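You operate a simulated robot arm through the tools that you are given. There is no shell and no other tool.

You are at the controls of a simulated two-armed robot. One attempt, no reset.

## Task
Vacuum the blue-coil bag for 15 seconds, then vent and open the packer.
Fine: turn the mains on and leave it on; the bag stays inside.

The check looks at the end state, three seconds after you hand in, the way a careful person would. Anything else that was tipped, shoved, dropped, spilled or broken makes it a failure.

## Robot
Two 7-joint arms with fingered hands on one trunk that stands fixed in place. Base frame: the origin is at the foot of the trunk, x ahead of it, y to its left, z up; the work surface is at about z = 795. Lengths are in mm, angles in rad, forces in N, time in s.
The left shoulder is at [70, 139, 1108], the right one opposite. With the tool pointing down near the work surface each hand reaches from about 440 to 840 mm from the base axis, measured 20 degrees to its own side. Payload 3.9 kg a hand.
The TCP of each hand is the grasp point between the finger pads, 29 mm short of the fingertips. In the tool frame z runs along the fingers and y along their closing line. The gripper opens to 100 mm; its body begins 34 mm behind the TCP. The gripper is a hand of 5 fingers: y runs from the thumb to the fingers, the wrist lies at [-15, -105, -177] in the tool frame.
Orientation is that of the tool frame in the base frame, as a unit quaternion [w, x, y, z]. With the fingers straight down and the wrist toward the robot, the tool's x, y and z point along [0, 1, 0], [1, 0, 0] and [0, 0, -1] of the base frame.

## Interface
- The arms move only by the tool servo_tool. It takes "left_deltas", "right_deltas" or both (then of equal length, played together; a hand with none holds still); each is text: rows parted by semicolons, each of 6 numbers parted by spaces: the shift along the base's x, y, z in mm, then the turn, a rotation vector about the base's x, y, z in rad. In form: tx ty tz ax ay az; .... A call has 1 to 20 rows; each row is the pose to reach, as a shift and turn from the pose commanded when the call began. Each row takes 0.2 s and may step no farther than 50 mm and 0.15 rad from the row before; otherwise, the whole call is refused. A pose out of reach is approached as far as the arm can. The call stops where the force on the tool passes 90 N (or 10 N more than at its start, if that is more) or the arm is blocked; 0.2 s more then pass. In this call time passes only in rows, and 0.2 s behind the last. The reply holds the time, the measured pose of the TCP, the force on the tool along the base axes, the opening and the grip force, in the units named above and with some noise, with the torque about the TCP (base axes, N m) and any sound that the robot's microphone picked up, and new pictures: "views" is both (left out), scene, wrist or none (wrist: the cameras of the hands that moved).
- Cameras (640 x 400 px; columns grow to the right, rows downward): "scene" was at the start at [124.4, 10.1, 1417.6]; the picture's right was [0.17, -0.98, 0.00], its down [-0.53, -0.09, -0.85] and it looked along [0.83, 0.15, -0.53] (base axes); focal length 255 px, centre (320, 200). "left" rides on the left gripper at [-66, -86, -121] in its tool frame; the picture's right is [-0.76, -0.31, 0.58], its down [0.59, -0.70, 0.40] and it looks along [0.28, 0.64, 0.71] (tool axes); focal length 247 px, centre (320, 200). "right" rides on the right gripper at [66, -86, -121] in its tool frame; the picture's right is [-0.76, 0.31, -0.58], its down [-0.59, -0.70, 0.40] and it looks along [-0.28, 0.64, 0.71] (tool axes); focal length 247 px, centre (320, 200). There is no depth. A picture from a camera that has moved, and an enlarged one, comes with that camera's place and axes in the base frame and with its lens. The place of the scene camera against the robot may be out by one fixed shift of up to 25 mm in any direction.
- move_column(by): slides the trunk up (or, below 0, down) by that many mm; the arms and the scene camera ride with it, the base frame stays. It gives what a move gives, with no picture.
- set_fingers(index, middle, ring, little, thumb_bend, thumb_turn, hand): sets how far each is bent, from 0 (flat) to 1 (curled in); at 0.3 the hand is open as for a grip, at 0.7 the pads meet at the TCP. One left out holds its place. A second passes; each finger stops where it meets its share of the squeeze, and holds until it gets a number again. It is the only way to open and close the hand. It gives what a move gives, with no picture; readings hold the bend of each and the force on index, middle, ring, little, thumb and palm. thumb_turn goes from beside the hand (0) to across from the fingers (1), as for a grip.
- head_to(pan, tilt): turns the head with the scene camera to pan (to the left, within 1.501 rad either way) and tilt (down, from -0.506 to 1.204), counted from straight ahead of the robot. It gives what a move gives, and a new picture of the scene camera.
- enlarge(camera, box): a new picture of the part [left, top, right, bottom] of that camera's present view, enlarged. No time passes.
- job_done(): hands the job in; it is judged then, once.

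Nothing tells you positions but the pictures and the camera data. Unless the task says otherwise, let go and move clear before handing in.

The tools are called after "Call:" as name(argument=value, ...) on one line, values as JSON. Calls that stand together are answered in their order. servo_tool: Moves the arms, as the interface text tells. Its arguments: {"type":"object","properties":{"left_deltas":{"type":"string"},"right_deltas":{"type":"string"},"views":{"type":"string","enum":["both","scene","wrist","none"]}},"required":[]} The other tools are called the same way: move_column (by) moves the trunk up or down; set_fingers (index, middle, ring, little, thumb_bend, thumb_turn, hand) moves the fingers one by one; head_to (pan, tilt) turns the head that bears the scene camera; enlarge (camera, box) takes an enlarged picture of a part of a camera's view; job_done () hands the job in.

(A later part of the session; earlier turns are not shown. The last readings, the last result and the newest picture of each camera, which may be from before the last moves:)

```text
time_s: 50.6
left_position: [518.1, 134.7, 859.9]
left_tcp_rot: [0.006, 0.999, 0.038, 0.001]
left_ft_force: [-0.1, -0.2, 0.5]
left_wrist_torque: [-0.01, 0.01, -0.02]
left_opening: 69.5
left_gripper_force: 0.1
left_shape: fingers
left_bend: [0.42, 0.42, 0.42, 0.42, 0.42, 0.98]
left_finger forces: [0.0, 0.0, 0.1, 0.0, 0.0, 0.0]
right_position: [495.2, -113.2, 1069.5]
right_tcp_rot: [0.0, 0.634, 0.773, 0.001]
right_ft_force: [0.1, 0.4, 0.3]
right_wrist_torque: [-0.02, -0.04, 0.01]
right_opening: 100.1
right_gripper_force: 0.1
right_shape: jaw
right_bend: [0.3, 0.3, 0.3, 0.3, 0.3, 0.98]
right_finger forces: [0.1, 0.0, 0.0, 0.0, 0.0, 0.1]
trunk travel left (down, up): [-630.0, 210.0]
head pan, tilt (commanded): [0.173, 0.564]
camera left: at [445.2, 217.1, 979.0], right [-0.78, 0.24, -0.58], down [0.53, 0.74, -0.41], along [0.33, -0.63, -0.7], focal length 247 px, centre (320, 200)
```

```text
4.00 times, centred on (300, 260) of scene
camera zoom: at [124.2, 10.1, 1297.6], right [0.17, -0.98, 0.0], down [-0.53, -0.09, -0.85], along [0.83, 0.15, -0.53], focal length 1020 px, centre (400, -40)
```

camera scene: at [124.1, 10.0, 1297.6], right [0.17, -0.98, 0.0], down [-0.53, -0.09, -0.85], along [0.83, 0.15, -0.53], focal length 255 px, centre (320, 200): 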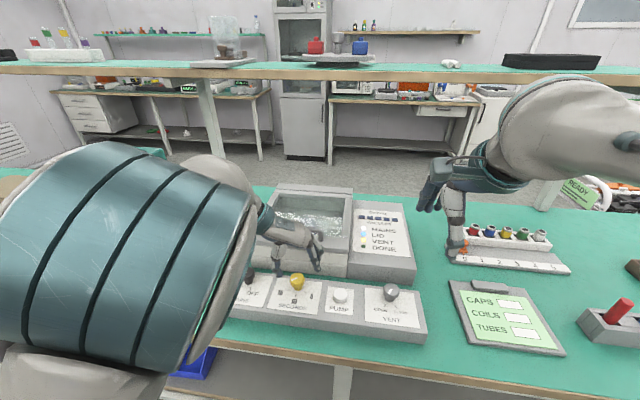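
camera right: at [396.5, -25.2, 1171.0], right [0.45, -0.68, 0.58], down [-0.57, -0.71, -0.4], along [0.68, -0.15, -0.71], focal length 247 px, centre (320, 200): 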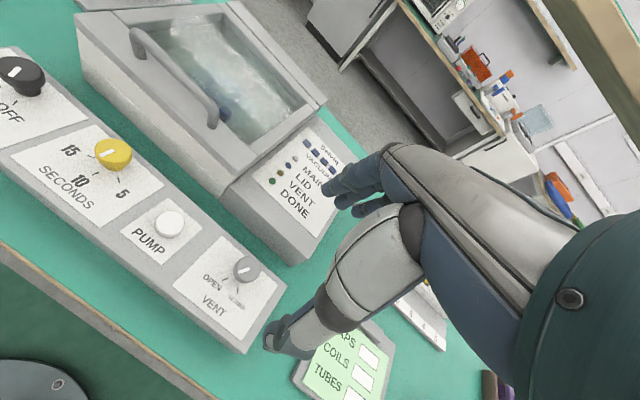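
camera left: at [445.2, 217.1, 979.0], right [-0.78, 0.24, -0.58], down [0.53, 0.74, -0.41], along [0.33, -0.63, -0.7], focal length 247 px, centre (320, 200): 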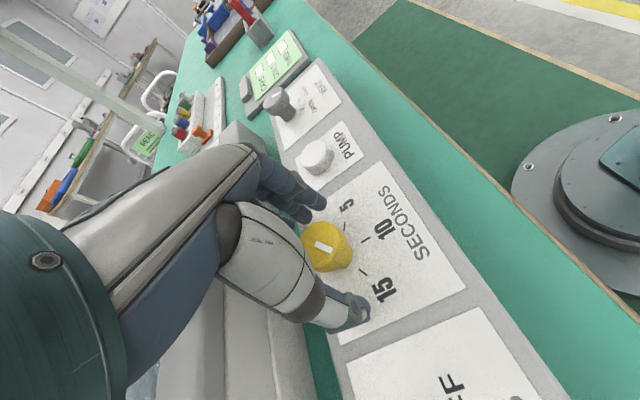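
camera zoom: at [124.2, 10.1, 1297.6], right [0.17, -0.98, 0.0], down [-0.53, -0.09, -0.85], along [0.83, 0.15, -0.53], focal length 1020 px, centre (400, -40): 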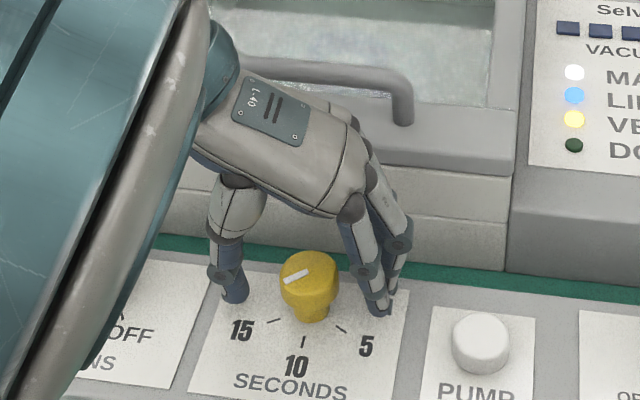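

Call:
set_fingers(hand="left", index=0.75, middle=0.75, ring=0.68, little=0.65, thumb_bend=0.75)

Call:
servo_tool(left_deltas="0 0 0 0 0 -0.07; 0 0 0 0 0 -0.14; 0 0 0 0 0 -0.2", views="wrist")

Call:
enlarge(camera="left", box=[240, 140, 480, 360])

Call:
enlarge(camera="scene", box=[240, 210, 360, 310])

```text
time_s: 51.6
left_position: [520.1, 133.7, 857.6]
left_tcp_rot: [0.006, 0.999, 0.039, -0.001]
left_ft_force: [8.0, -9.4, 1.0]
left_wrist_torque: [-0.16, -0.09, 0.02]
left_opening: 24.7
left_gripper_force: 16.4
left_shape: fingers
left_bend: [0.59, 0.63, 0.68, 0.65, 0.65, 0.97]
left_finger forces: [11.3, 10.3, 0.0, 0.0, 11.8, 0.1]
right_position: [496.3, -116.1, 1068.6]
right_tcp_rot: [-0.001, 0.634, 0.773, 0.0]
right_ft_force: [-0.2, 0.6, 0.4]
right_wrist_torque: [0.03, 0.01, 0.0]
right_opening: 99.9
right_gripper_force: 0.0
right_shape: jaw
right_bend: [0.3, 0.3, 0.3, 0.3, 0.3, 0.98]
right_finger forces: [0.1, 0.0, 0.0, 0.0, 0.0, 0.0]
trunk travel left (down, up): [-630.0, 210.0]
head pan, tilt (commanded): [0.173, 0.564]
```

```text
time_s: 52.4
left_position: [519.7, 131.8, 858.7]
left_tcp_rot: [-0.001, 0.998, -0.067, -0.001]
left_ft_force: [7.5, -1.9, 3.2]
left_wrist_torque: [-0.01, -0.09, 0.0]
left_opening: 24.1
left_gripper_force: 15.6
left_shape: fingers
left_bend: [0.6, 0.64, 0.68, 0.65, 0.65, 0.97]
left_finger forces: [8.3, 9.3, 0.0, 0.0, 13.5, 0.0]
right_position: [495.6, -114.1, 1069.0]
right_tcp_rot: [0.0, 0.635, 0.773, -0.001]
right_ft_force: [-0.2, -0.4, -0.5]
right_wrist_torque: [0.01, -0.01, 0.01]
right_opening: 99.8
right_gripper_force: 0.2
right_shape: jaw
right_bend: [0.3, 0.3, 0.3, 0.3, 0.3, 0.98]
right_finger forces: [0.0, 0.0, 0.0, 0.0, 0.1, 0.0]
trunk travel left (down, up): [-630.0, 210.0]
head pan, tilt (commanded): [0.173, 0.564]
camera left: at [463.7, 225.9, 977.9], right [-0.71, 0.41, -0.57], down [0.68, 0.62, -0.4], along [0.19, -0.67, -0.71], focal length 247 px, centre (320, 200)
```

left: 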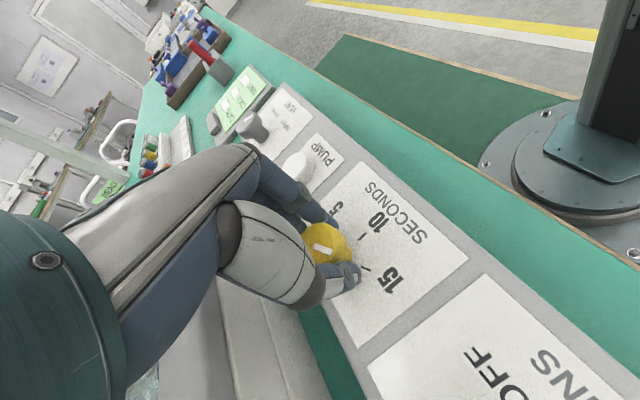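

```text
1.82 times, centred on (360, 250) of left
camera zoom: at [463.7, 225.9, 977.9], right [-0.71, 0.41, -0.57], down [0.68, 0.62, -0.4], along [0.19, -0.67, -0.71], focal length 449 px, centre (247, 109)
```

zoom: 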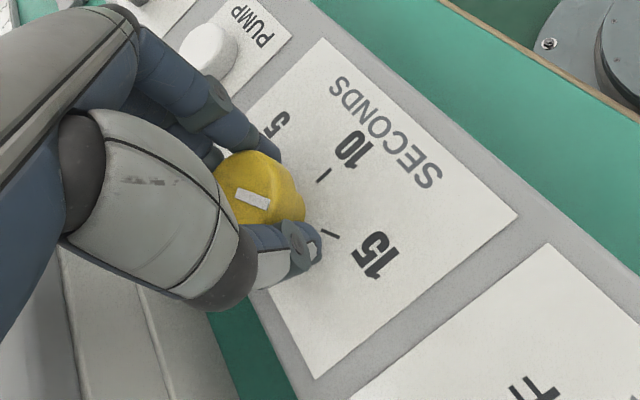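

```text
4.00 times, centred on (300, 260) of scene
camera zoom: at [125.3, 9.5, 1297.5], right [0.17, -0.98, 0.0], down [-0.53, -0.09, -0.84], along [0.83, 0.15, -0.53], focal length 1020 px, centre (400, -40)
```

zoom: 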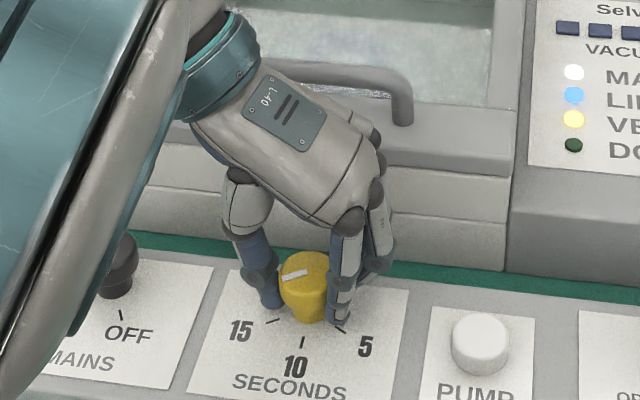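

Call:
servo_tool(left_deltas="0 0 0 0 0 -0.06; 0 0 0 0 0 -0.06", views="none")

Call:
set_fingers(hand="left", index=0.42, middle=0.42, ring=0.42, little=0.42, thumb_bend=0.42)

Call:
servo_tool(left_deltas="0 0 20 0 0 0; 0 0 45 0 0 0; 0 0 60 0 0 0; 0 0 60 0 0 0", views="both")

Call:
enlarge(camera="left", box=[280, 160, 480, 340])

Call:
enlarge(camera="scene", box=[200, 200, 440, 340])

```text
time_s: 53.0
left_position: [519.5, 132.7, 856.7]
left_tcp_rot: [0.0, 0.995, -0.096, -0.001]
left_ft_force: [5.9, -4.7, 0.5]
left_wrist_torque: [0.05, -0.07, 0.01]
left_opening: 24.2
left_gripper_force: 15.9
left_shape: fingers
left_bend: [0.6, 0.64, 0.68, 0.65, 0.65, 0.96]
left_finger forces: [8.9, 9.5, 0.0, 0.1, 12.7, 0.0]
right_position: [496.0, -114.6, 1069.7]
right_tcp_rot: [0.0, 0.635, 0.773, 0.0]
right_ft_force: [0.0, 0.7, 0.3]
right_wrist_torque: [0.03, 0.03, 0.01]
right_opening: 99.6
right_gripper_force: 0.0
right_shape: jaw
right_bend: [0.3, 0.3, 0.3, 0.3, 0.3, 0.98]
right_finger forces: [0.1, 0.0, 0.1, 0.1, 0.0, 0.0]
trunk travel left (down, up): [-630.0, 210.0]
head pan, tilt (commanded): [0.173, 0.564]
```

```text
time_s: 54.0
left_position: [517.1, 132.8, 857.6]
left_tcp_rot: [0.0, 0.995, -0.096, 0.0]
left_ft_force: [-1.1, 0.1, 0.5]
left_wrist_torque: [0.04, 0.02, 0.01]
left_opening: 69.5
left_gripper_force: 0.1
left_shape: fingers
left_bend: [0.42, 0.42, 0.42, 0.42, 0.42, 0.97]
left_finger forces: [0.1, 0.0, 0.1, 0.1, 0.0, 0.0]
right_position: [495.9, -114.3, 1070.9]
right_tcp_rot: [-0.001, 0.635, 0.772, 0.0]
right_ft_force: [0.9, -0.5, 0.6]
right_wrist_torque: [0.02, 0.01, 0.04]
right_opening: 99.9
right_gripper_force: 0.1
right_shape: jaw
right_bend: [0.3, 0.3, 0.3, 0.3, 0.3, 0.98]
right_finger forces: [0.1, 0.0, 0.1, 0.1, 0.0, 0.0]
trunk travel left (down, up): [-630.0, 210.0]
head pan, tilt (commanded): [0.173, 0.564]
```

```text
time_s: 55.0
left_position: [517.6, 132.5, 917.5]
left_tcp_rot: [0.0, 0.995, -0.095, 0.0]
left_ft_force: [-0.4, 0.0, -0.5]
left_wrist_torque: [-0.01, -0.01, -0.01]
left_opening: 69.4
left_gripper_force: 0.0
left_shape: fingers
left_bend: [0.42, 0.42, 0.42, 0.42, 0.42, 0.98]
left_finger forces: [0.0, 0.0, 0.0, 0.1, 0.1, 0.0]
right_position: [494.6, -114.3, 1070.0]
right_tcp_rot: [0.0, 0.634, 0.773, 0.0]
right_ft_force: [0.4, 0.2, 0.6]
right_wrist_torque: [0.0, 0.02, 0.03]
right_opening: 99.7
right_gripper_force: 0.1
right_shape: jaw
right_bend: [0.3, 0.3, 0.3, 0.3, 0.3, 0.98]
right_finger forces: [0.0, 0.0, 0.1, 0.0, 0.0, 0.0]
trunk travel left (down, up): [-630.0, 210.0]
head pan, tilt (commanded): [0.173, 0.564]
camera scene: at [124.5, 10.2, 1297.5], right [0.17, -0.98, 0.0], down [-0.53, -0.09, -0.85], along [0.83, 0.15, -0.53], focal length 255 px, centre (320, 200)
camera left: at [469.1, 229.9, 1038.5], right [-0.69, 0.44, -0.58], down [0.71, 0.58, -0.4], along [0.16, -0.68, -0.71], focal length 247 px, centre (320, 200)
```

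scene: 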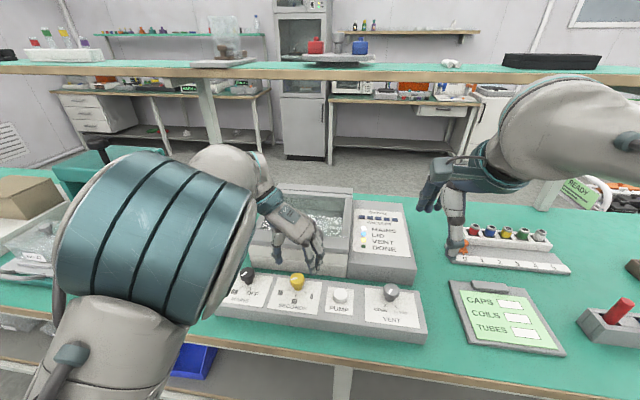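
left: 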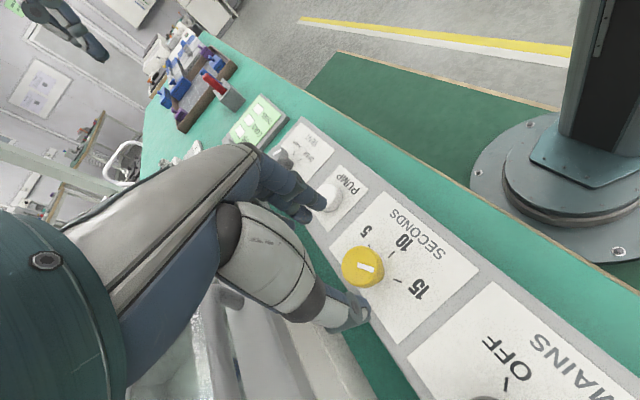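

```text
2.22 times, centred on (380, 250) of left
camera zoom: at [469.1, 229.9, 1038.5], right [-0.69, 0.44, -0.58], down [0.71, 0.58, -0.4], along [0.16, -0.68, -0.71], focal length 549 px, centre (187, 89)
```

zoom: 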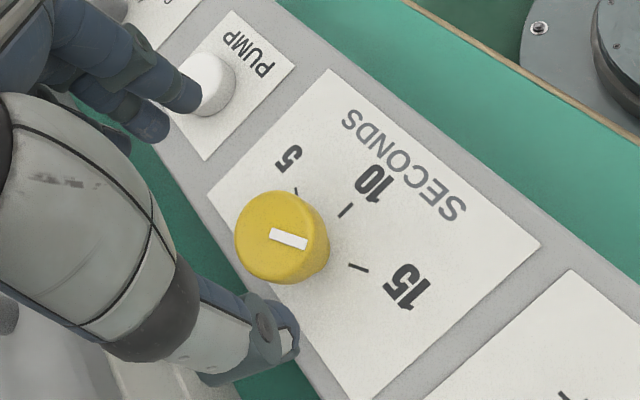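

```text
2.67 times, centred on (320, 270) of scene
camera zoom: at [124.5, 10.2, 1297.5], right [0.17, -0.98, 0.0], down [-0.53, -0.09, -0.85], along [0.83, 0.15, -0.53], focal length 680 px, centre (320, 13)
```

zoom: 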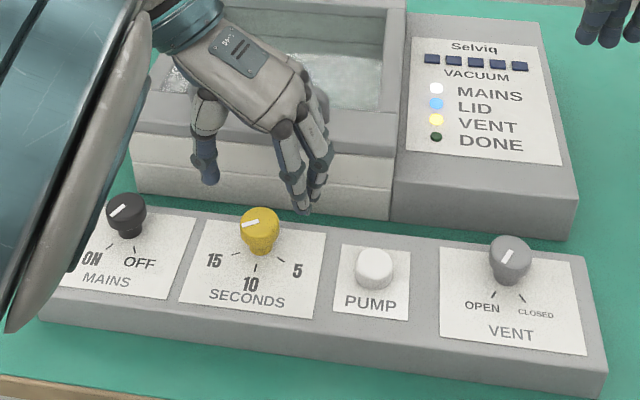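

The seconds mark now points at 15. I'll move the left hand up and away to the left, turning it back on the way, to leave room for the right hand.

Call:
servo_tool(left_deltas="0 0 30 0 0 0.05; 0 5 60 0 0 0.15; 0 10 80 0 0 0.25; 0 20 90 0 0 0.35; 0 40 95 0 0 0.45; 0 70 95 0 0 0.5; 0 100 95 0 0 0.5; 0 130 95 0 0 0.5; 0 150 95 0 0 0.5", views="scene")

```text
time_s: 57.0
left_position: [517.5, 284.5, 1011.6]
left_tcp_rot: [0.001, 0.988, 0.154, 0.001]
left_ft_force: [0.8, -0.2, -0.7]
left_wrist_torque: [0.01, -0.01, 0.01]
left_opening: 69.3
left_gripper_force: 0.1
left_shape: fingers
left_bend: [0.42, 0.42, 0.42, 0.42, 0.42, 0.98]
left_finger forces: [0.0, 0.0, 0.0, 0.0, 0.1, 0.0]
right_position: [495.6, -112.5, 1070.2]
right_tcp_rot: [0.0, 0.635, 0.773, 0.0]
right_ft_force: [-0.4, 0.7, -0.2]
right_wrist_torque: [0.01, 0.0, 0.01]
right_opening: 99.7
right_gripper_force: 0.1
right_shape: jaw
right_bend: [0.3, 0.3, 0.3, 0.3, 0.3, 0.98]
right_finger forces: [0.0, 0.0, 0.0, 0.1, 0.0, 0.0]
trunk travel left (down, up): [-630.0, 210.0]
head pan, tilt (commanded): [0.173, 0.564]
camera scene: at [124.4, 10.8, 1297.5], right [0.17, -0.98, 0.0], down [-0.53, -0.09, -0.85], along [0.83, 0.15, -0.53], focal length 255 px, centre (320, 200)
```

scene: 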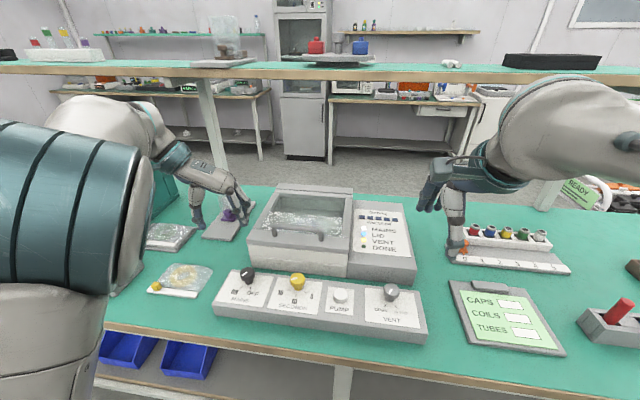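

Call:
enlarge(camera="scene", box=[200, 180, 440, 350])

Call:
set_fingers(hand="right", index=0.42, middle=0.42, ring=0.42, little=0.42, thumb_bend=0.42)

Call:
servo_tool(right_deltas="5 8 -20 0 0 -0.1; 12 16 -50 0 0 -0.2; 20 26 -85 0 0 -0.3; 25 34 -115 0 0 -0.4; 29 40 -140 0 0 -0.5; 29 40 -140 0 0 -0.5", views="both")

Call:
enlarge(camera="right", box=[160, 140, 420, 380])

```text
2.35 times, centred on (320, 265) of scene
camera zoom: at [124.4, 10.8, 1297.5], right [0.17, -0.98, 0.0], down [-0.53, -0.09, -0.85], along [0.83, 0.15, -0.53], focal length 600 px, centre (320, 47)
```

zoom: 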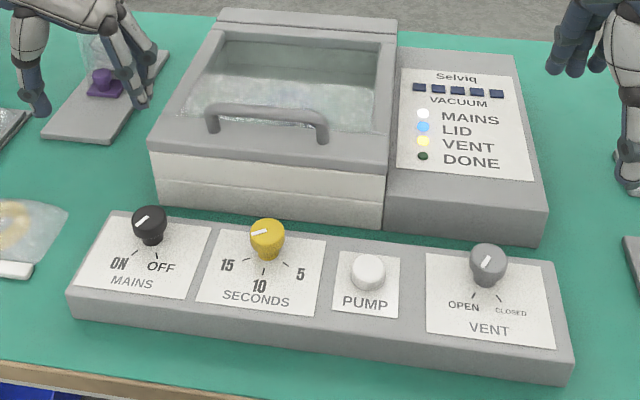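

```text
time_s: 58.0
left_position: [518.2, 284.3, 1012.5]
left_tcp_rot: [0.001, 0.988, 0.155, 0.0]
left_ft_force: [0.1, -0.6, -0.8]
left_wrist_torque: [0.0, -0.01, -0.04]
left_opening: 69.5
left_gripper_force: 0.1
left_shape: fingers
left_bend: [0.42, 0.42, 0.42, 0.42, 0.42, 0.98]
left_finger forces: [0.1, 0.0, 0.1, 0.0, 0.1, 0.0]
right_position: [496.1, -113.4, 1069.7]
right_tcp_rot: [0.001, 0.635, 0.773, 0.001]
right_ft_force: [0.6, -0.3, -0.2]
right_wrist_torque: [-0.03, 0.0, 0.02]
right_opening: 70.3
right_gripper_force: 0.2
right_shape: fingers
right_bend: [0.42, 0.42, 0.42, 0.42, 0.42, 0.98]
right_finger forces: [0.0, 0.1, 0.0, 0.0, 0.0, 0.0]
trunk travel left (down, up): [-630.0, 210.0]
head pan, tilt (commanded): [0.173, 0.564]
```

```text
time_s: 59.4
left_position: [516.7, 282.4, 1013.2]
left_tcp_rot: [0.0, 0.988, 0.154, 0.0]
left_ft_force: [0.5, -0.4, -0.3]
left_wrist_torque: [0.02, -0.03, -0.01]
left_opening: 69.3
left_gripper_force: 0.0
left_shape: fingers
left_bend: [0.42, 0.42, 0.42, 0.42, 0.42, 0.98]
left_finger forces: [0.1, 0.1, 0.0, 0.0, 0.1, 0.1]
right_position: [523.5, -75.0, 927.8]
right_tcp_rot: [0.0, 0.807, 0.59, 0.002]
right_ft_force: [0.2, -0.8, 1.3]
right_wrist_torque: [0.02, 0.02, -0.02]
right_opening: 70.3
right_gripper_force: 0.0
right_shape: fingers
right_bend: [0.42, 0.42, 0.42, 0.42, 0.42, 0.98]
right_finger forces: [0.0, 0.0, 0.1, 0.1, 0.0, 0.1]
trunk travel left (down, up): [-630.0, 210.0]
head pan, tilt (commanded): [0.173, 0.564]
camera scene: at [124.2, 9.1, 1297.6], right [0.17, -0.98, 0.0], down [-0.53, -0.09, -0.85], along [0.83, 0.15, -0.53], focal length 255 px, centre (320, 200)
camera right: at [461.5, 13.7, 1050.6], right [0.06, -0.81, 0.58], down [-0.85, -0.35, -0.4], along [0.53, -0.46, -0.71], focal length 247 px, centre (320, 200)
```

scene: 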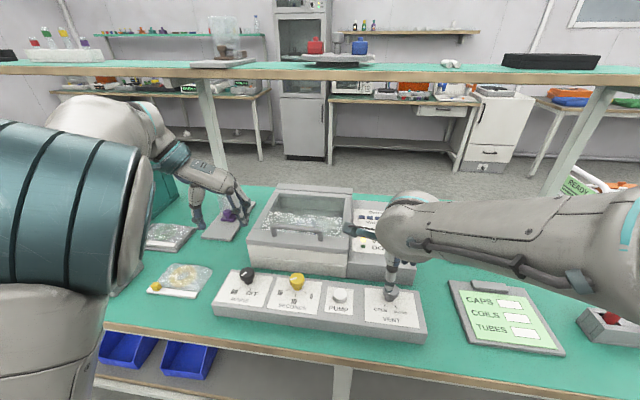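
right: 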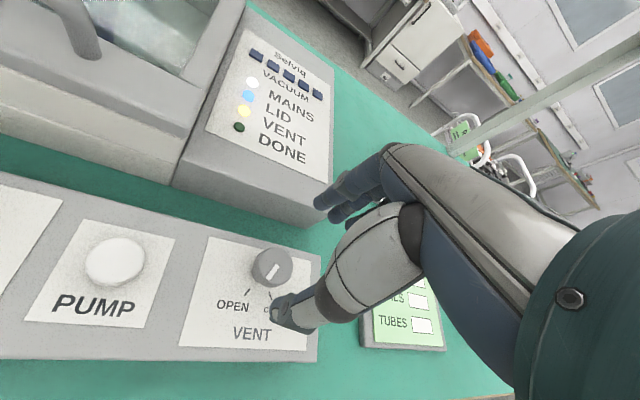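

```text
1.67 times, centred on (290, 260) of right
camera zoom: at [461.5, 13.7, 1050.6], right [0.06, -0.81, 0.58], down [-0.85, -0.35, -0.4], along [0.53, -0.46, -0.71], focal length 412 px, centre (370, 100)
```

zoom: 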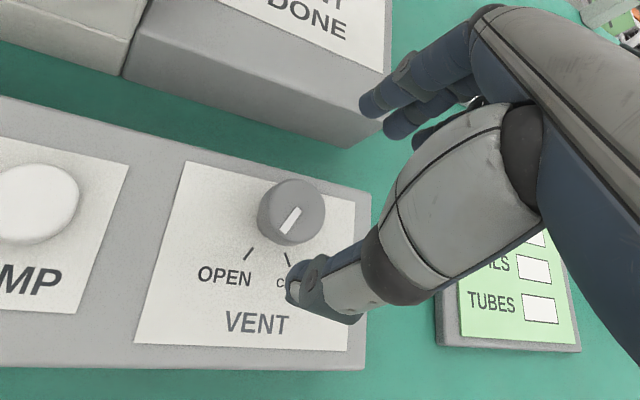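

The vent knob is at about (524, -73) and the right hand is right above it with the elbow out. I'll go down in two steps.

Call:
servo_tool(right_deltas="0.5 1.5 -20 0 0 0; 0.5 1.5 -40 0 0 0; 0.5 1.5 -40 0 0 0", views="wrist")

Call:
enlarge(camera="right", box=[160, 140, 420, 380])

Call:
enlarge(camera="scene", box=[320, 210, 440, 330])

```text
time_s: 60.2
left_position: [518.5, 284.6, 1012.2]
left_tcp_rot: [0.0, 0.988, 0.154, -0.001]
left_ft_force: [1.0, 0.4, 0.3]
left_wrist_torque: [0.02, -0.02, -0.04]
left_opening: 69.7
left_gripper_force: 0.0
left_shape: fingers
left_bend: [0.42, 0.42, 0.42, 0.42, 0.42, 0.98]
left_finger forces: [0.0, 0.0, 0.0, 0.1, 0.1, 0.1]
right_position: [524.0, -71.6, 889.3]
right_tcp_rot: [0.0, 0.807, 0.591, 0.0]
right_ft_force: [0.5, 0.2, -1.3]
right_wrist_torque: [-0.05, 0.02, -0.02]
right_opening: 70.1
right_gripper_force: 0.0
right_shape: fingers
right_bend: [0.42, 0.42, 0.42, 0.42, 0.42, 0.98]
right_finger forces: [0.0, 0.0, 0.0, 0.0, 0.1, 0.0]
trunk travel left (down, up): [-630.0, 210.0]
head pan, tilt (commanded): [0.173, 0.564]
camera right: at [461.6, 16.2, 1010.8], right [0.06, -0.81, 0.58], down [-0.85, -0.35, -0.4], along [0.53, -0.46, -0.71], focal length 247 px, centre (320, 200)
```

right: 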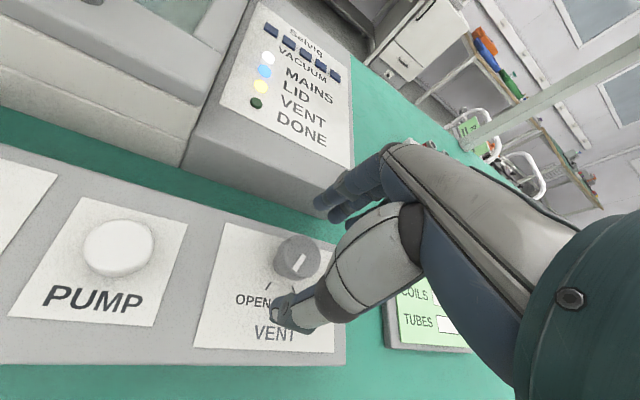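

```text
1.67 times, centred on (290, 260) of right
camera zoom: at [461.6, 16.2, 1010.8], right [0.06, -0.81, 0.58], down [-0.85, -0.35, -0.4], along [0.53, -0.46, -0.71], focal length 412 px, centre (370, 100)
```

zoom: 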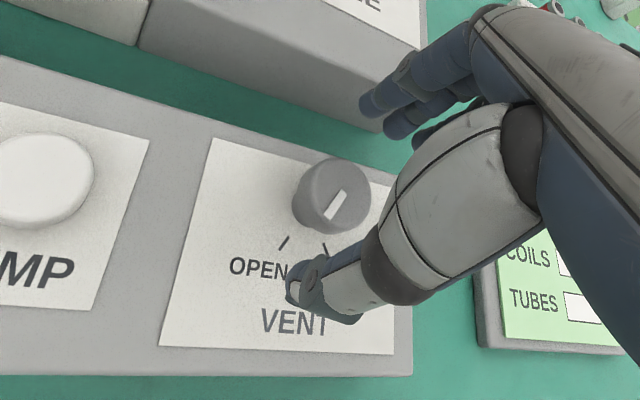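

```text
3.33 times, centred on (380, 270) of scene
camera zoom: at [124.2, 10.0, 1297.6], right [0.17, -0.98, 0.0], down [-0.53, -0.09, -0.85], along [0.83, 0.15, -0.53], focal length 850 px, centre (120, -33)
```

zoom: 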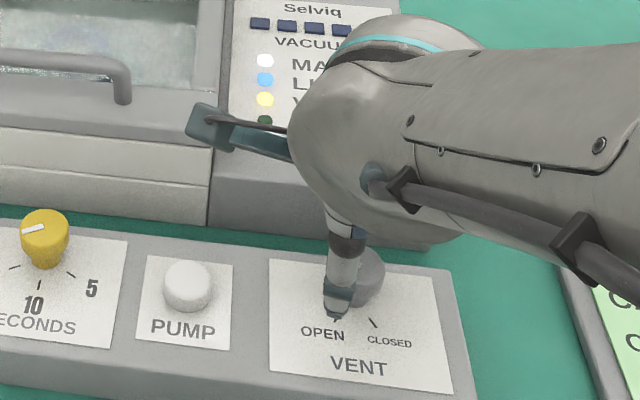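

Call:
servo_tool(right_deltas="0 -0.5 -16 0 0 0; 0 -1 -32 0 0 0; 0 -1 -32 0 0 0", views="wrist")

Call:
enlarge(camera="right", box=[160, 140, 420, 380])

```text
time_s: 61.0
left_position: [517.8, 283.7, 1012.7]
left_tcp_rot: [0.0, 0.988, 0.154, -0.001]
left_ft_force: [-0.1, -0.6, 0.3]
left_wrist_torque: [0.01, 0.01, -0.01]
left_opening: 69.4
left_gripper_force: 0.1
left_shape: fingers
left_bend: [0.42, 0.42, 0.42, 0.42, 0.42, 0.98]
left_finger forces: [0.0, 0.1, 0.0, 0.0, 0.0, 0.0]
right_position: [525.2, -73.9, 858.3]
right_tcp_rot: [0.0, 0.807, 0.591, 0.001]
right_ft_force: [-0.6, -0.8, 0.9]
right_wrist_torque: [0.01, -0.01, -0.01]
right_opening: 70.1
right_gripper_force: 0.1
right_shape: fingers
right_bend: [0.42, 0.42, 0.42, 0.42, 0.42, 0.98]
right_finger forces: [0.1, 0.0, 0.0, 0.0, 0.1, 0.0]
trunk travel left (down, up): [-630.0, 210.0]
head pan, tilt (commanded): [0.173, 0.564]
camera right: at [462.4, 14.5, 979.3], right [0.06, -0.81, 0.58], down [-0.85, -0.35, -0.4], along [0.53, -0.46, -0.71], focal length 247 px, centre (320, 200)
```

right: 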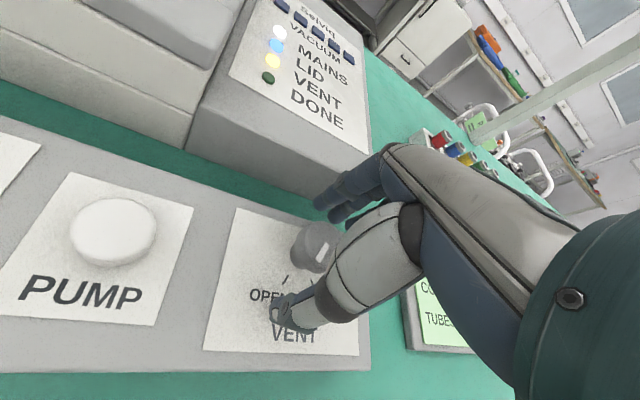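

```text
1.67 times, centred on (290, 260) of right
camera zoom: at [462.4, 14.5, 979.3], right [0.06, -0.81, 0.58], down [-0.85, -0.35, -0.4], along [0.53, -0.46, -0.71], focal length 412 px, centre (370, 100)
```

zoom: 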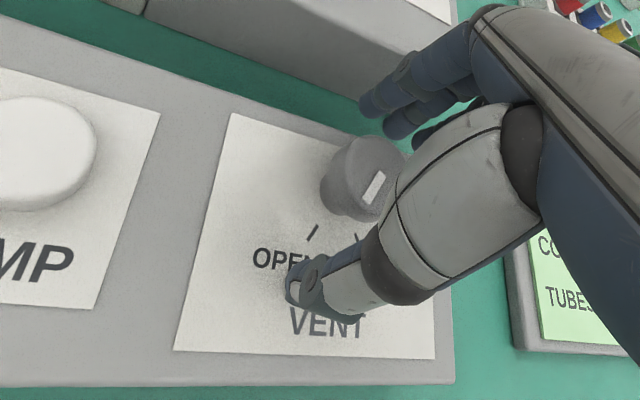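

Centred on the vent knob. I'll grip it and turn it counter-clockwise toward CLOSED.

Call:
set_fingers(hand="right", index=0.75, middle=0.75, ring=0.68, little=0.65, thumb_bend=0.75)

Call:
servo_tool(right_deltas="0 0 0 0 0 0.1; 0 0 0 0 0 0.2; 0 0 0 0 0 0.3; 0 0 0 0 0 0.4; 0 0 0 0 0 0.5; 0 0 0 0 0 0.6; 0 0 0 0 0 0.7", views="both")

Call:
enlarge(camera="right", box=[160, 140, 420, 380])

Call:
enlarge(camera="scene", box=[320, 200, 440, 330])

```text
time_s: 62.0
left_position: [519.7, 283.8, 1012.0]
left_tcp_rot: [0.0, 0.988, 0.154, 0.0]
left_ft_force: [0.6, 0.1, -0.7]
left_wrist_torque: [0.03, -0.02, 0.0]
left_opening: 69.7
left_gripper_force: 0.0
left_shape: fingers
left_bend: [0.42, 0.42, 0.42, 0.42, 0.42, 0.98]
left_finger forces: [0.1, 0.1, 0.0, 0.1, 0.1, 0.0]
right_position: [525.7, -74.4, 856.5]
right_tcp_rot: [0.0, 0.807, 0.591, 0.0]
right_ft_force: [6.3, -2.8, -4.2]
right_wrist_torque: [-0.02, -0.07, 0.13]
right_opening: 22.5
right_gripper_force: 15.8
right_shape: fingers
right_bend: [0.59, 0.63, 0.68, 0.65, 0.65, 0.97]
right_finger forces: [10.5, 9.9, 0.1, 0.1, 11.1, 0.1]
trunk travel left (down, up): [-630.0, 210.0]
head pan, tilt (commanded): [0.173, 0.564]
```

```text
time_s: 63.6
left_position: [518.9, 283.0, 1012.0]
left_tcp_rot: [0.0, 0.988, 0.154, -0.001]
left_ft_force: [-0.2, 0.3, 0.3]
left_wrist_torque: [0.01, 0.01, -0.02]
left_opening: 69.5
left_gripper_force: 0.1
left_shape: fingers
left_bend: [0.42, 0.42, 0.42, 0.42, 0.42, 0.98]
left_finger forces: [0.0, 0.0, 0.0, 0.0, 0.0, 0.1]
right_position: [525.7, -73.0, 857.4]
right_tcp_rot: [-0.002, 0.553, 0.833, -0.001]
right_ft_force: [6.1, -0.7, -9.5]
right_wrist_torque: [-0.01, -0.04, 0.0]
right_opening: 22.5
right_gripper_force: 15.7
right_shape: fingers
right_bend: [0.59, 0.64, 0.68, 0.65, 0.65, 0.96]
right_finger forces: [9.7, 9.8, 0.0, 0.1, 12.3, 0.0]
trunk travel left (down, up): [-630.0, 210.0]
head pan, tilt (commanded): [0.173, 0.564]
camera scene: at [126.6, 9.2, 1297.3], right [0.17, -0.98, 0.0], down [-0.53, -0.09, -0.84], along [0.83, 0.15, -0.54], focal length 255 px, centre (320, 200)
camera right: at [421.0, -46.6, 978.9], right [0.58, -0.58, 0.58], down [-0.42, -0.81, -0.4], along [0.7, -0.01, -0.71], focal length 247 px, centre (320, 200)
```

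scene: 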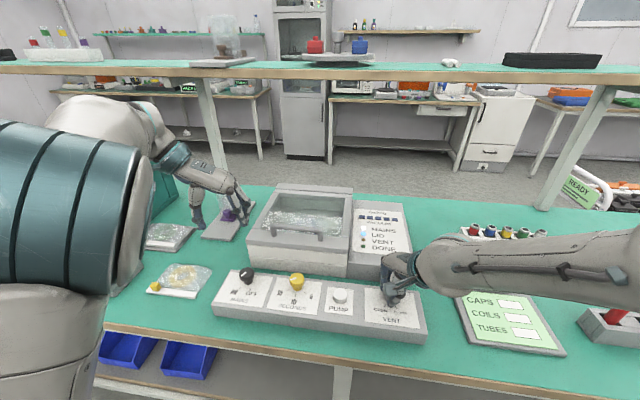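
right: 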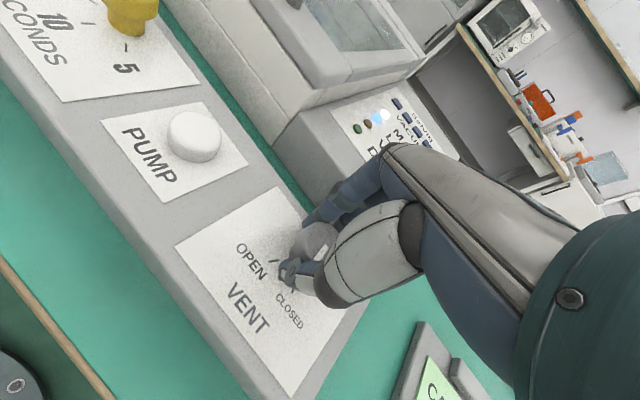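

```text
1.67 times, centred on (290, 260) of right
camera zoom: at [421.0, -46.6, 978.9], right [0.58, -0.58, 0.58], down [-0.42, -0.81, -0.4], along [0.7, -0.01, -0.71], focal length 412 px, centre (370, 100)
```

zoom: 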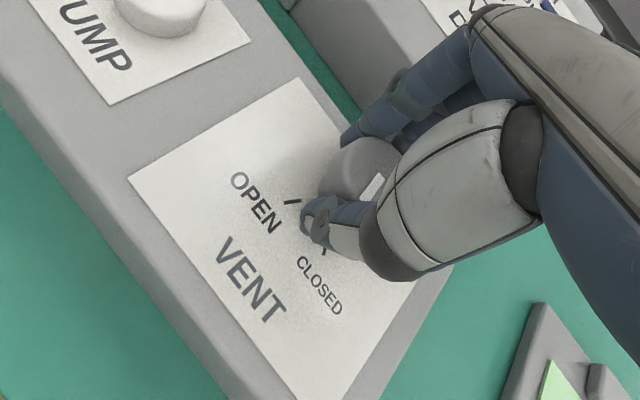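

```text
3.08 times, centred on (380, 265) of scene
camera zoom: at [126.6, 9.2, 1297.3], right [0.17, -0.98, 0.0], down [-0.53, -0.09, -0.84], along [0.83, 0.15, -0.54], focal length 785 px, centre (135, 0)
```

zoom: 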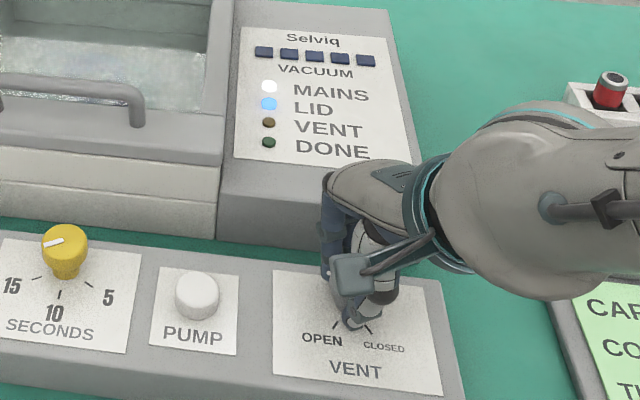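

The VENT lamp has gone out. I'll finish the turn so the mark sits on CLOSED.

Call:
servo_tool(right_deltas="0 0 0 0 0 0.1; 0 0 0 0 0 0.2; 0 0 0 0 0 0.3; 0 0 0 0 0 0.4", views="none")

Call:
set_fingers(hand="right", index=0.42, middle=0.42, ring=0.42, little=0.42, thumb_bend=0.42)

Call:
servo_tool(right_deltas="0 0 20 0 0 0; 0 0 45 0 0 0; 0 0 65 0 0 0; 0 0 65 0 0 0", views="both")

Call:
enlarge(camera="right", box=[120, 120, 380, 360])

Call:
enlarge(camera="scene", box=[280, 190, 440, 330])

```text
time_s: 64.6
left_position: [519.5, 283.5, 1011.9]
left_tcp_rot: [0.0, 0.988, 0.154, 0.0]
left_ft_force: [-0.2, -0.3, 0.2]
left_wrist_torque: [0.0, 0.01, 0.0]
left_opening: 69.5
left_gripper_force: 0.0
left_shape: fingers
left_bend: [0.42, 0.42, 0.42, 0.42, 0.42, 0.98]
left_finger forces: [0.2, 0.0, 0.0, 0.0, 0.1, 0.0]
right_position: [524.0, -73.0, 856.1]
right_tcp_rot: [0.0, 0.377, 0.926, 0.0]
right_ft_force: [4.2, 1.8, -9.8]
right_wrist_torque: [-0.01, 0.04, 0.0]
right_opening: 22.4
right_gripper_force: 15.7
right_shape: fingers
right_bend: [0.59, 0.64, 0.68, 0.65, 0.65, 0.96]
right_finger forces: [9.6, 9.6, 0.0, 0.0, 12.5, 0.0]
trunk travel left (down, up): [-630.0, 210.0]
head pan, tilt (commanded): [0.173, 0.564]
```

```text
time_s: 65.6
left_position: [517.8, 282.7, 1012.4]
left_tcp_rot: [0.0, 0.988, 0.154, 0.0]
left_ft_force: [-0.5, 0.3, -0.6]
left_wrist_torque: [0.03, 0.0, 0.0]
left_opening: 69.6
left_gripper_force: 0.1
left_shape: fingers
left_bend: [0.42, 0.42, 0.42, 0.42, 0.42, 0.98]
left_finger forces: [0.0, 0.0, 0.1, 0.1, 0.1, 0.0]
right_position: [524.1, -73.8, 858.2]
right_tcp_rot: [0.001, 0.378, 0.926, 0.001]
right_ft_force: [0.0, 0.2, 0.2]
right_wrist_torque: [0.0, -0.02, -0.04]
right_opening: 69.3
right_gripper_force: 0.1
right_shape: fingers
right_bend: [0.42, 0.42, 0.42, 0.42, 0.42, 0.97]
right_finger forces: [0.1, 0.0, 0.0, 0.0, 0.0, 0.0]
trunk travel left (down, up): [-630.0, 210.0]
head pan, tilt (commanded): [0.173, 0.564]
```

```text
time_s: 66.6
left_position: [517.2, 284.1, 1012.7]
left_tcp_rot: [0.0, 0.988, 0.154, 0.0]
left_ft_force: [-0.1, -0.4, 0.9]
left_wrist_torque: [-0.01, 0.0, 0.03]
left_opening: 69.6
left_gripper_force: 0.0
left_shape: fingers
left_bend: [0.42, 0.42, 0.42, 0.42, 0.42, 0.98]
left_finger forces: [0.1, 0.1, 0.0, 0.0, 0.1, 0.0]
right_position: [524.9, -72.9, 921.8]
right_tcp_rot: [0.0, 0.377, 0.926, 0.0]
right_ft_force: [0.3, -0.2, 0.1]
right_wrist_torque: [0.02, -0.02, -0.02]
right_opening: 69.4
right_gripper_force: 0.0
right_shape: fingers
right_bend: [0.42, 0.42, 0.42, 0.42, 0.42, 0.98]
right_finger forces: [0.0, 0.0, 0.0, 0.0, 0.0, 0.1]
trunk travel left (down, up): [-630.0, 210.0]
head pan, tilt (commanded): [0.173, 0.564]
camera scene: at [124.6, 10.1, 1297.5], right [0.17, -0.98, 0.0], down [-0.53, -0.09, -0.85], along [0.83, 0.15, -0.53], focal length 255 px, centre (320, 200)
camera right: at [417.5, -88.6, 1044.1], right [0.75, -0.31, 0.58], down [-0.07, -0.91, -0.4], along [0.65, 0.26, -0.71], focal length 247 px, centre (320, 200)
```

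scene: 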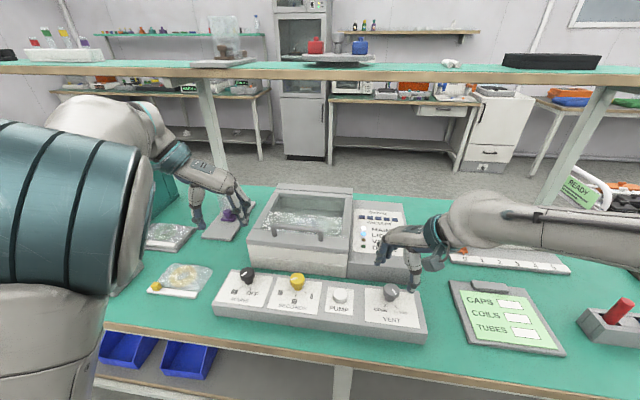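
right: 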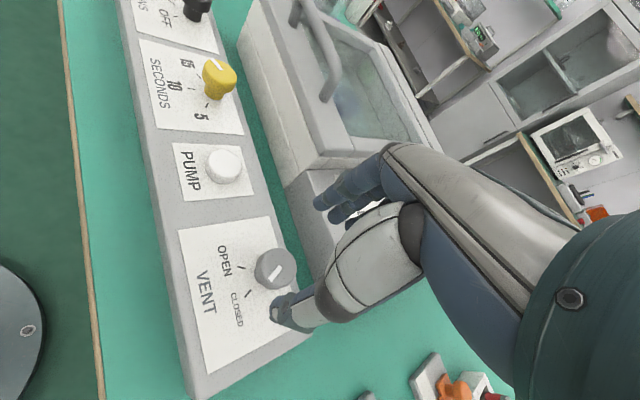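

```text
1.67 times, centred on (250, 240) of right
camera zoom: at [417.5, -88.6, 1044.1], right [0.75, -0.31, 0.58], down [-0.07, -0.91, -0.4], along [0.65, 0.26, -0.71], focal length 412 px, centre (437, 133)
```

zoom: 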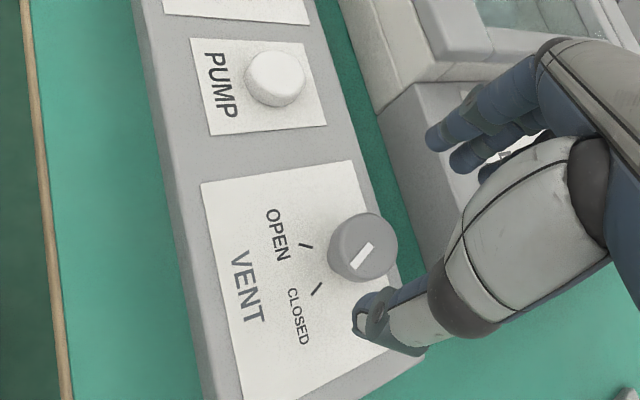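

```text
2.86 times, centred on (360, 260) of scene
camera zoom: at [124.6, 10.1, 1297.5], right [0.17, -0.98, 0.0], down [-0.53, -0.09, -0.85], along [0.83, 0.15, -0.53], focal length 729 px, centre (206, 29)
```

zoom: 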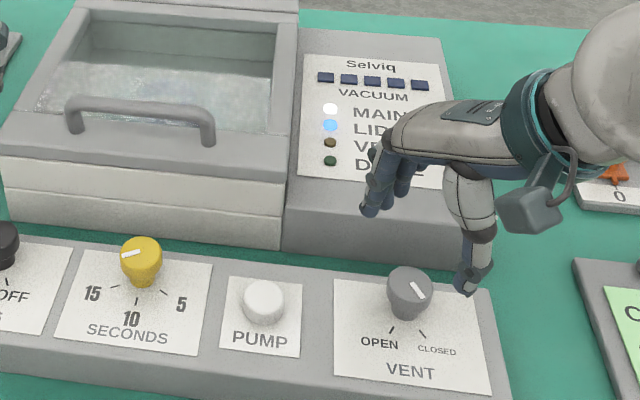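

The vent is on CLOSED and the VENT lamp is off; MAINS and LID are lit. Next I'll close the right fingers into a point, move over the PUMP button at about (505, 33) and check the alignment.

Call:
set_fingers(hand="right", index=0.7, middle=0.7, ring=0.7, little=0.7, thumb_bend=0.7)

Call:
servo_tool(right_deltas="-4 20 0 0 0 -0.1; -8 40 0 0 0 -0.2; -12 60 0 0 0 -0.3; -16 80 0 0 0 -0.4; -20 95 0 0 0 -0.5; -20 106 0 0 0 -0.6; -20 106 0 0 0 -0.6", views="both")

Call:
enlarge(camera="right", box=[160, 140, 420, 380])

Call:
enlarge(camera="scene", box=[260, 190, 420, 330])

```text
time_s: 67.6
left_position: [517.3, 282.9, 1012.3]
left_tcp_rot: [0.0, 0.988, 0.154, 0.0]
left_ft_force: [0.3, 0.5, 0.6]
left_wrist_torque: [0.03, -0.02, 0.01]
left_opening: 69.7
left_gripper_force: 0.1
left_shape: fingers
left_bend: [0.42, 0.42, 0.42, 0.42, 0.42, 0.98]
left_finger forces: [0.0, 0.0, 0.0, 0.0, 0.1, 0.0]
right_position: [524.6, -73.2, 922.7]
right_tcp_rot: [0.0, 0.378, 0.926, 0.001]
right_ft_force: [-0.7, -0.4, 0.4]
right_wrist_torque: [0.01, -0.01, -0.03]
right_opening: 1.7
right_gripper_force: 0.0
right_shape: fingers
right_bend: [0.7, 0.7, 0.7, 0.7, 0.7, 0.98]
right_finger forces: [0.0, 0.0, 0.0, 0.0, 0.0, 0.0]
trunk travel left (down, up): [-630.0, 210.0]
head pan, tilt (commanded): [0.173, 0.564]
```

```text
time_s: 69.2
left_position: [518.5, 284.0, 1012.6]
left_tcp_rot: [0.0, 0.988, 0.155, -0.001]
left_ft_force: [0.0, -0.7, 0.5]
left_wrist_torque: [0.0, 0.01, 0.01]
left_opening: 69.7
left_gripper_force: 0.0
left_shape: fingers
left_bend: [0.42, 0.42, 0.42, 0.42, 0.42, 0.98]
left_finger forces: [0.1, 0.0, 0.1, 0.0, 0.1, 0.0]
right_position: [504.6, 33.2, 923.8]
right_tcp_rot: [0.001, 0.635, 0.773, 0.001]
right_ft_force: [0.4, 0.1, -0.5]
right_wrist_torque: [0.0, 0.01, -0.02]
right_opening: 1.9
right_gripper_force: 0.0
right_shape: fingers
right_bend: [0.7, 0.7, 0.7, 0.7, 0.7, 0.98]
right_finger forces: [0.0, 0.0, 0.0, 0.0, 0.1, 0.0]
trunk travel left (down, up): [-630.0, 210.0]
head pan, tilt (commanded): [0.173, 0.564]
camera scene: at [124.4, 9.6, 1297.6], right [0.17, -0.98, 0.0], down [-0.53, -0.09, -0.85], along [0.83, 0.15, -0.53], focal length 255 px, centre (320, 200)
camera right: at [406.8, 80.1, 1044.9], right [0.45, -0.68, 0.58], down [-0.58, -0.71, -0.4], along [0.69, -0.15, -0.71], focal length 247 px, centre (320, 200)
```

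scene: 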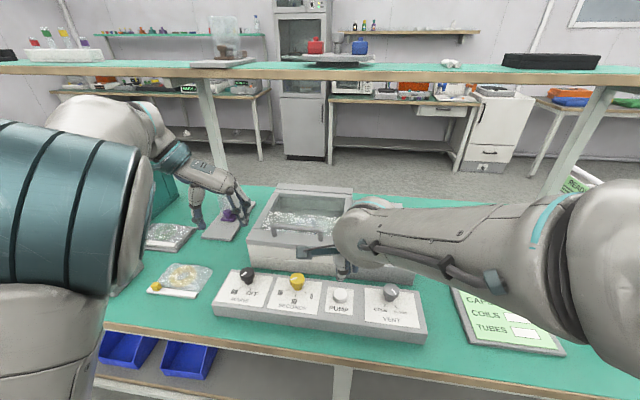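
right: 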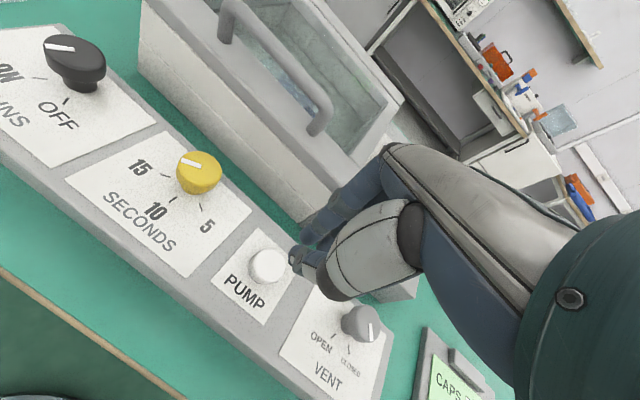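

```text
1.67 times, centred on (290, 260) of right
camera zoom: at [406.8, 80.1, 1044.9], right [0.45, -0.68, 0.58], down [-0.58, -0.71, -0.4], along [0.69, -0.15, -0.71], focal length 412 px, centre (370, 100)
```

zoom: 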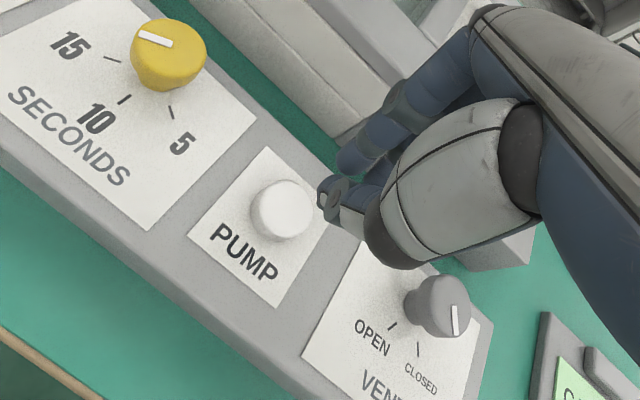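

```text
2.86 times, centred on (340, 260) of scene
camera zoom: at [124.4, 9.6, 1297.6], right [0.17, -0.98, 0.0], down [-0.53, -0.09, -0.85], along [0.83, 0.15, -0.53], focal length 729 px, centre (263, 29)
```

zoom: 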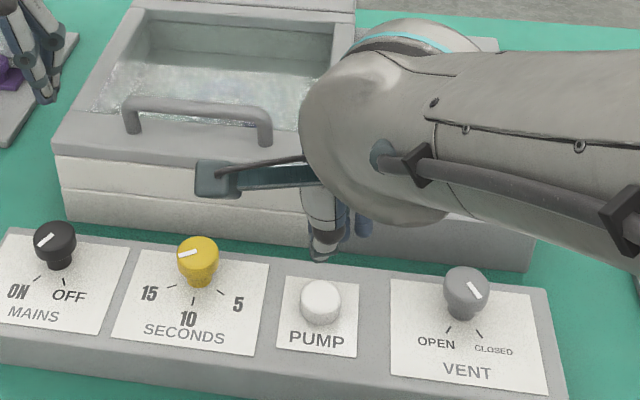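

Call:
servo_tool(right_deltas="1 1 -30 0 0 0; 2 2 -55 0 0 0; 2 2 -55 0 0 0", views="wrist")

Call:
enlarge(camera="right", box=[200, 140, 420, 340])

Call:
enlarge(camera="scene", box=[280, 220, 400, 320])

```text
time_s: 70.0
left_position: [516.5, 283.3, 1012.7]
left_tcp_rot: [0.0, 0.988, 0.154, 0.0]
left_ft_force: [-1.2, 0.0, -0.2]
left_wrist_torque: [0.0, -0.02, -0.02]
left_opening: 69.4
left_gripper_force: 0.0
left_shape: fingers
left_bend: [0.42, 0.42, 0.42, 0.42, 0.42, 0.98]
left_finger forces: [0.1, 0.0, 0.0, 0.0, 0.0, 0.0]
right_position: [506.0, 35.7, 867.9]
right_tcp_rot: [0.001, 0.635, 0.773, 0.001]
right_ft_force: [0.3, -0.8, -0.2]
right_wrist_torque: [-0.01, 0.02, 0.0]
right_opening: 1.5
right_gripper_force: 0.0
right_shape: fingers
right_bend: [0.7, 0.7, 0.7, 0.7, 0.7, 0.98]
right_finger forces: [0.1, 0.0, 0.0, 0.0, 0.0, 0.0]
trunk travel left (down, up): [-630.0, 210.0]
head pan, tilt (commanded): [0.173, 0.564]
camera right: at [408.4, 82.6, 989.8], right [0.45, -0.68, 0.58], down [-0.57, -0.71, -0.4], along [0.69, -0.15, -0.71], focal length 247 px, centre (320, 200)
```

right: 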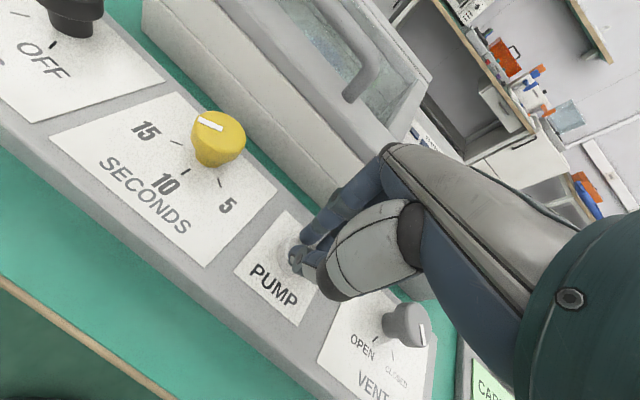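

```text
2.00 times, centred on (310, 240) of right
camera zoom: at [408.4, 82.6, 989.8], right [0.45, -0.68, 0.58], down [-0.57, -0.71, -0.4], along [0.69, -0.15, -0.71], focal length 494 px, centre (340, 120)
```

zoom: 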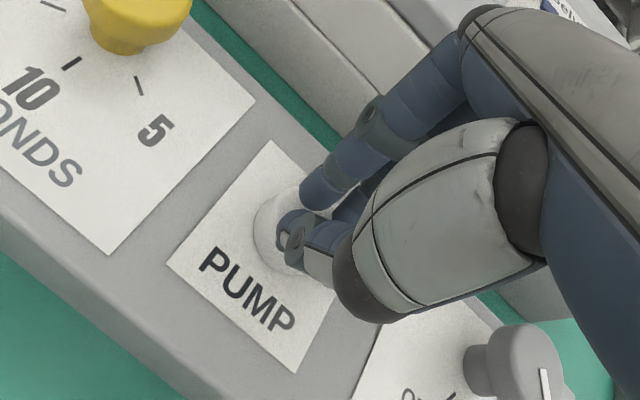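

```text
4.00 times, centred on (340, 270) of scene
camera zoom: at [124.1, 10.0, 1297.6], right [0.17, -0.98, 0.0], down [-0.53, -0.09, -0.85], along [0.83, 0.15, -0.53], focal length 1020 px, centre (240, -80)
```

zoom: 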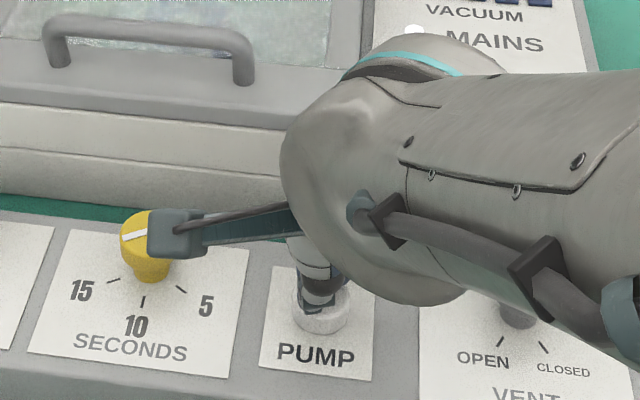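

The fingertips are over the button. I'll press down in small steps, watching force and sound.

Call:
servo_tool(right_deltas="0 0 -4 0 0 0; 0 0 -7 0 0 0", views="none")

Call:
enlarge(camera="left", box=[0, 0, 640, 400])

```text
time_s: 70.6
left_position: [518.7, 284.4, 1013.1]
left_tcp_rot: [0.0, 0.988, 0.155, 0.0]
left_ft_force: [0.0, 0.1, 0.7]
left_wrist_torque: [0.01, 0.01, 0.01]
left_opening: 69.5
left_gripper_force: 0.0
left_shape: fingers
left_bend: [0.42, 0.42, 0.42, 0.42, 0.42, 0.98]
left_finger forces: [0.1, 0.0, 0.0, 0.0, 0.0, 0.0]
right_position: [506.5, 34.6, 862.5]
right_tcp_rot: [0.001, 0.634, 0.773, 0.0]
right_ft_force: [-0.4, -0.6, 3.0]
right_wrist_torque: [0.02, 0.07, 0.0]
right_opening: 1.4
right_gripper_force: 1.8
right_shape: fingers
right_bend: [0.7, 0.7, 0.7, 0.7, 0.7, 0.97]
right_finger forces: [0.0, 0.0, 0.1, 0.0, 2.7, 0.0]
trunk travel left (down, up): [-630.0, 210.0]
head pan, tilt (commanded): [0.173, 0.564]
heard: click
```

```text
1.00 times, centred on (320, 200) of left (not enlarged: the box is as wide or as high as the picture)
camera zoom: at [427.9, 345.6, 1133.2], right [-0.81, 0.06, -0.58], down [0.35, 0.85, -0.4], along [0.46, -0.53, -0.71], focal length 247 px, centre (320, 200)
```

zoom: 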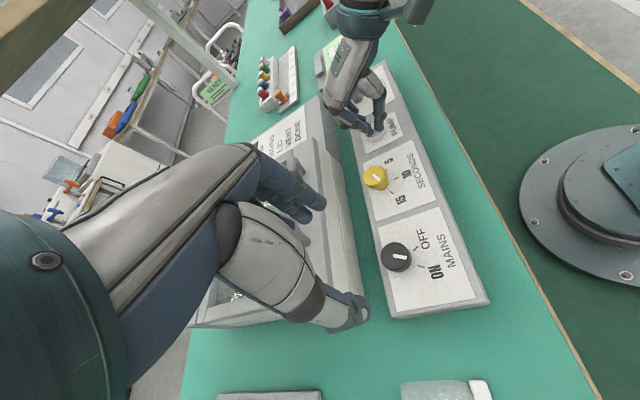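

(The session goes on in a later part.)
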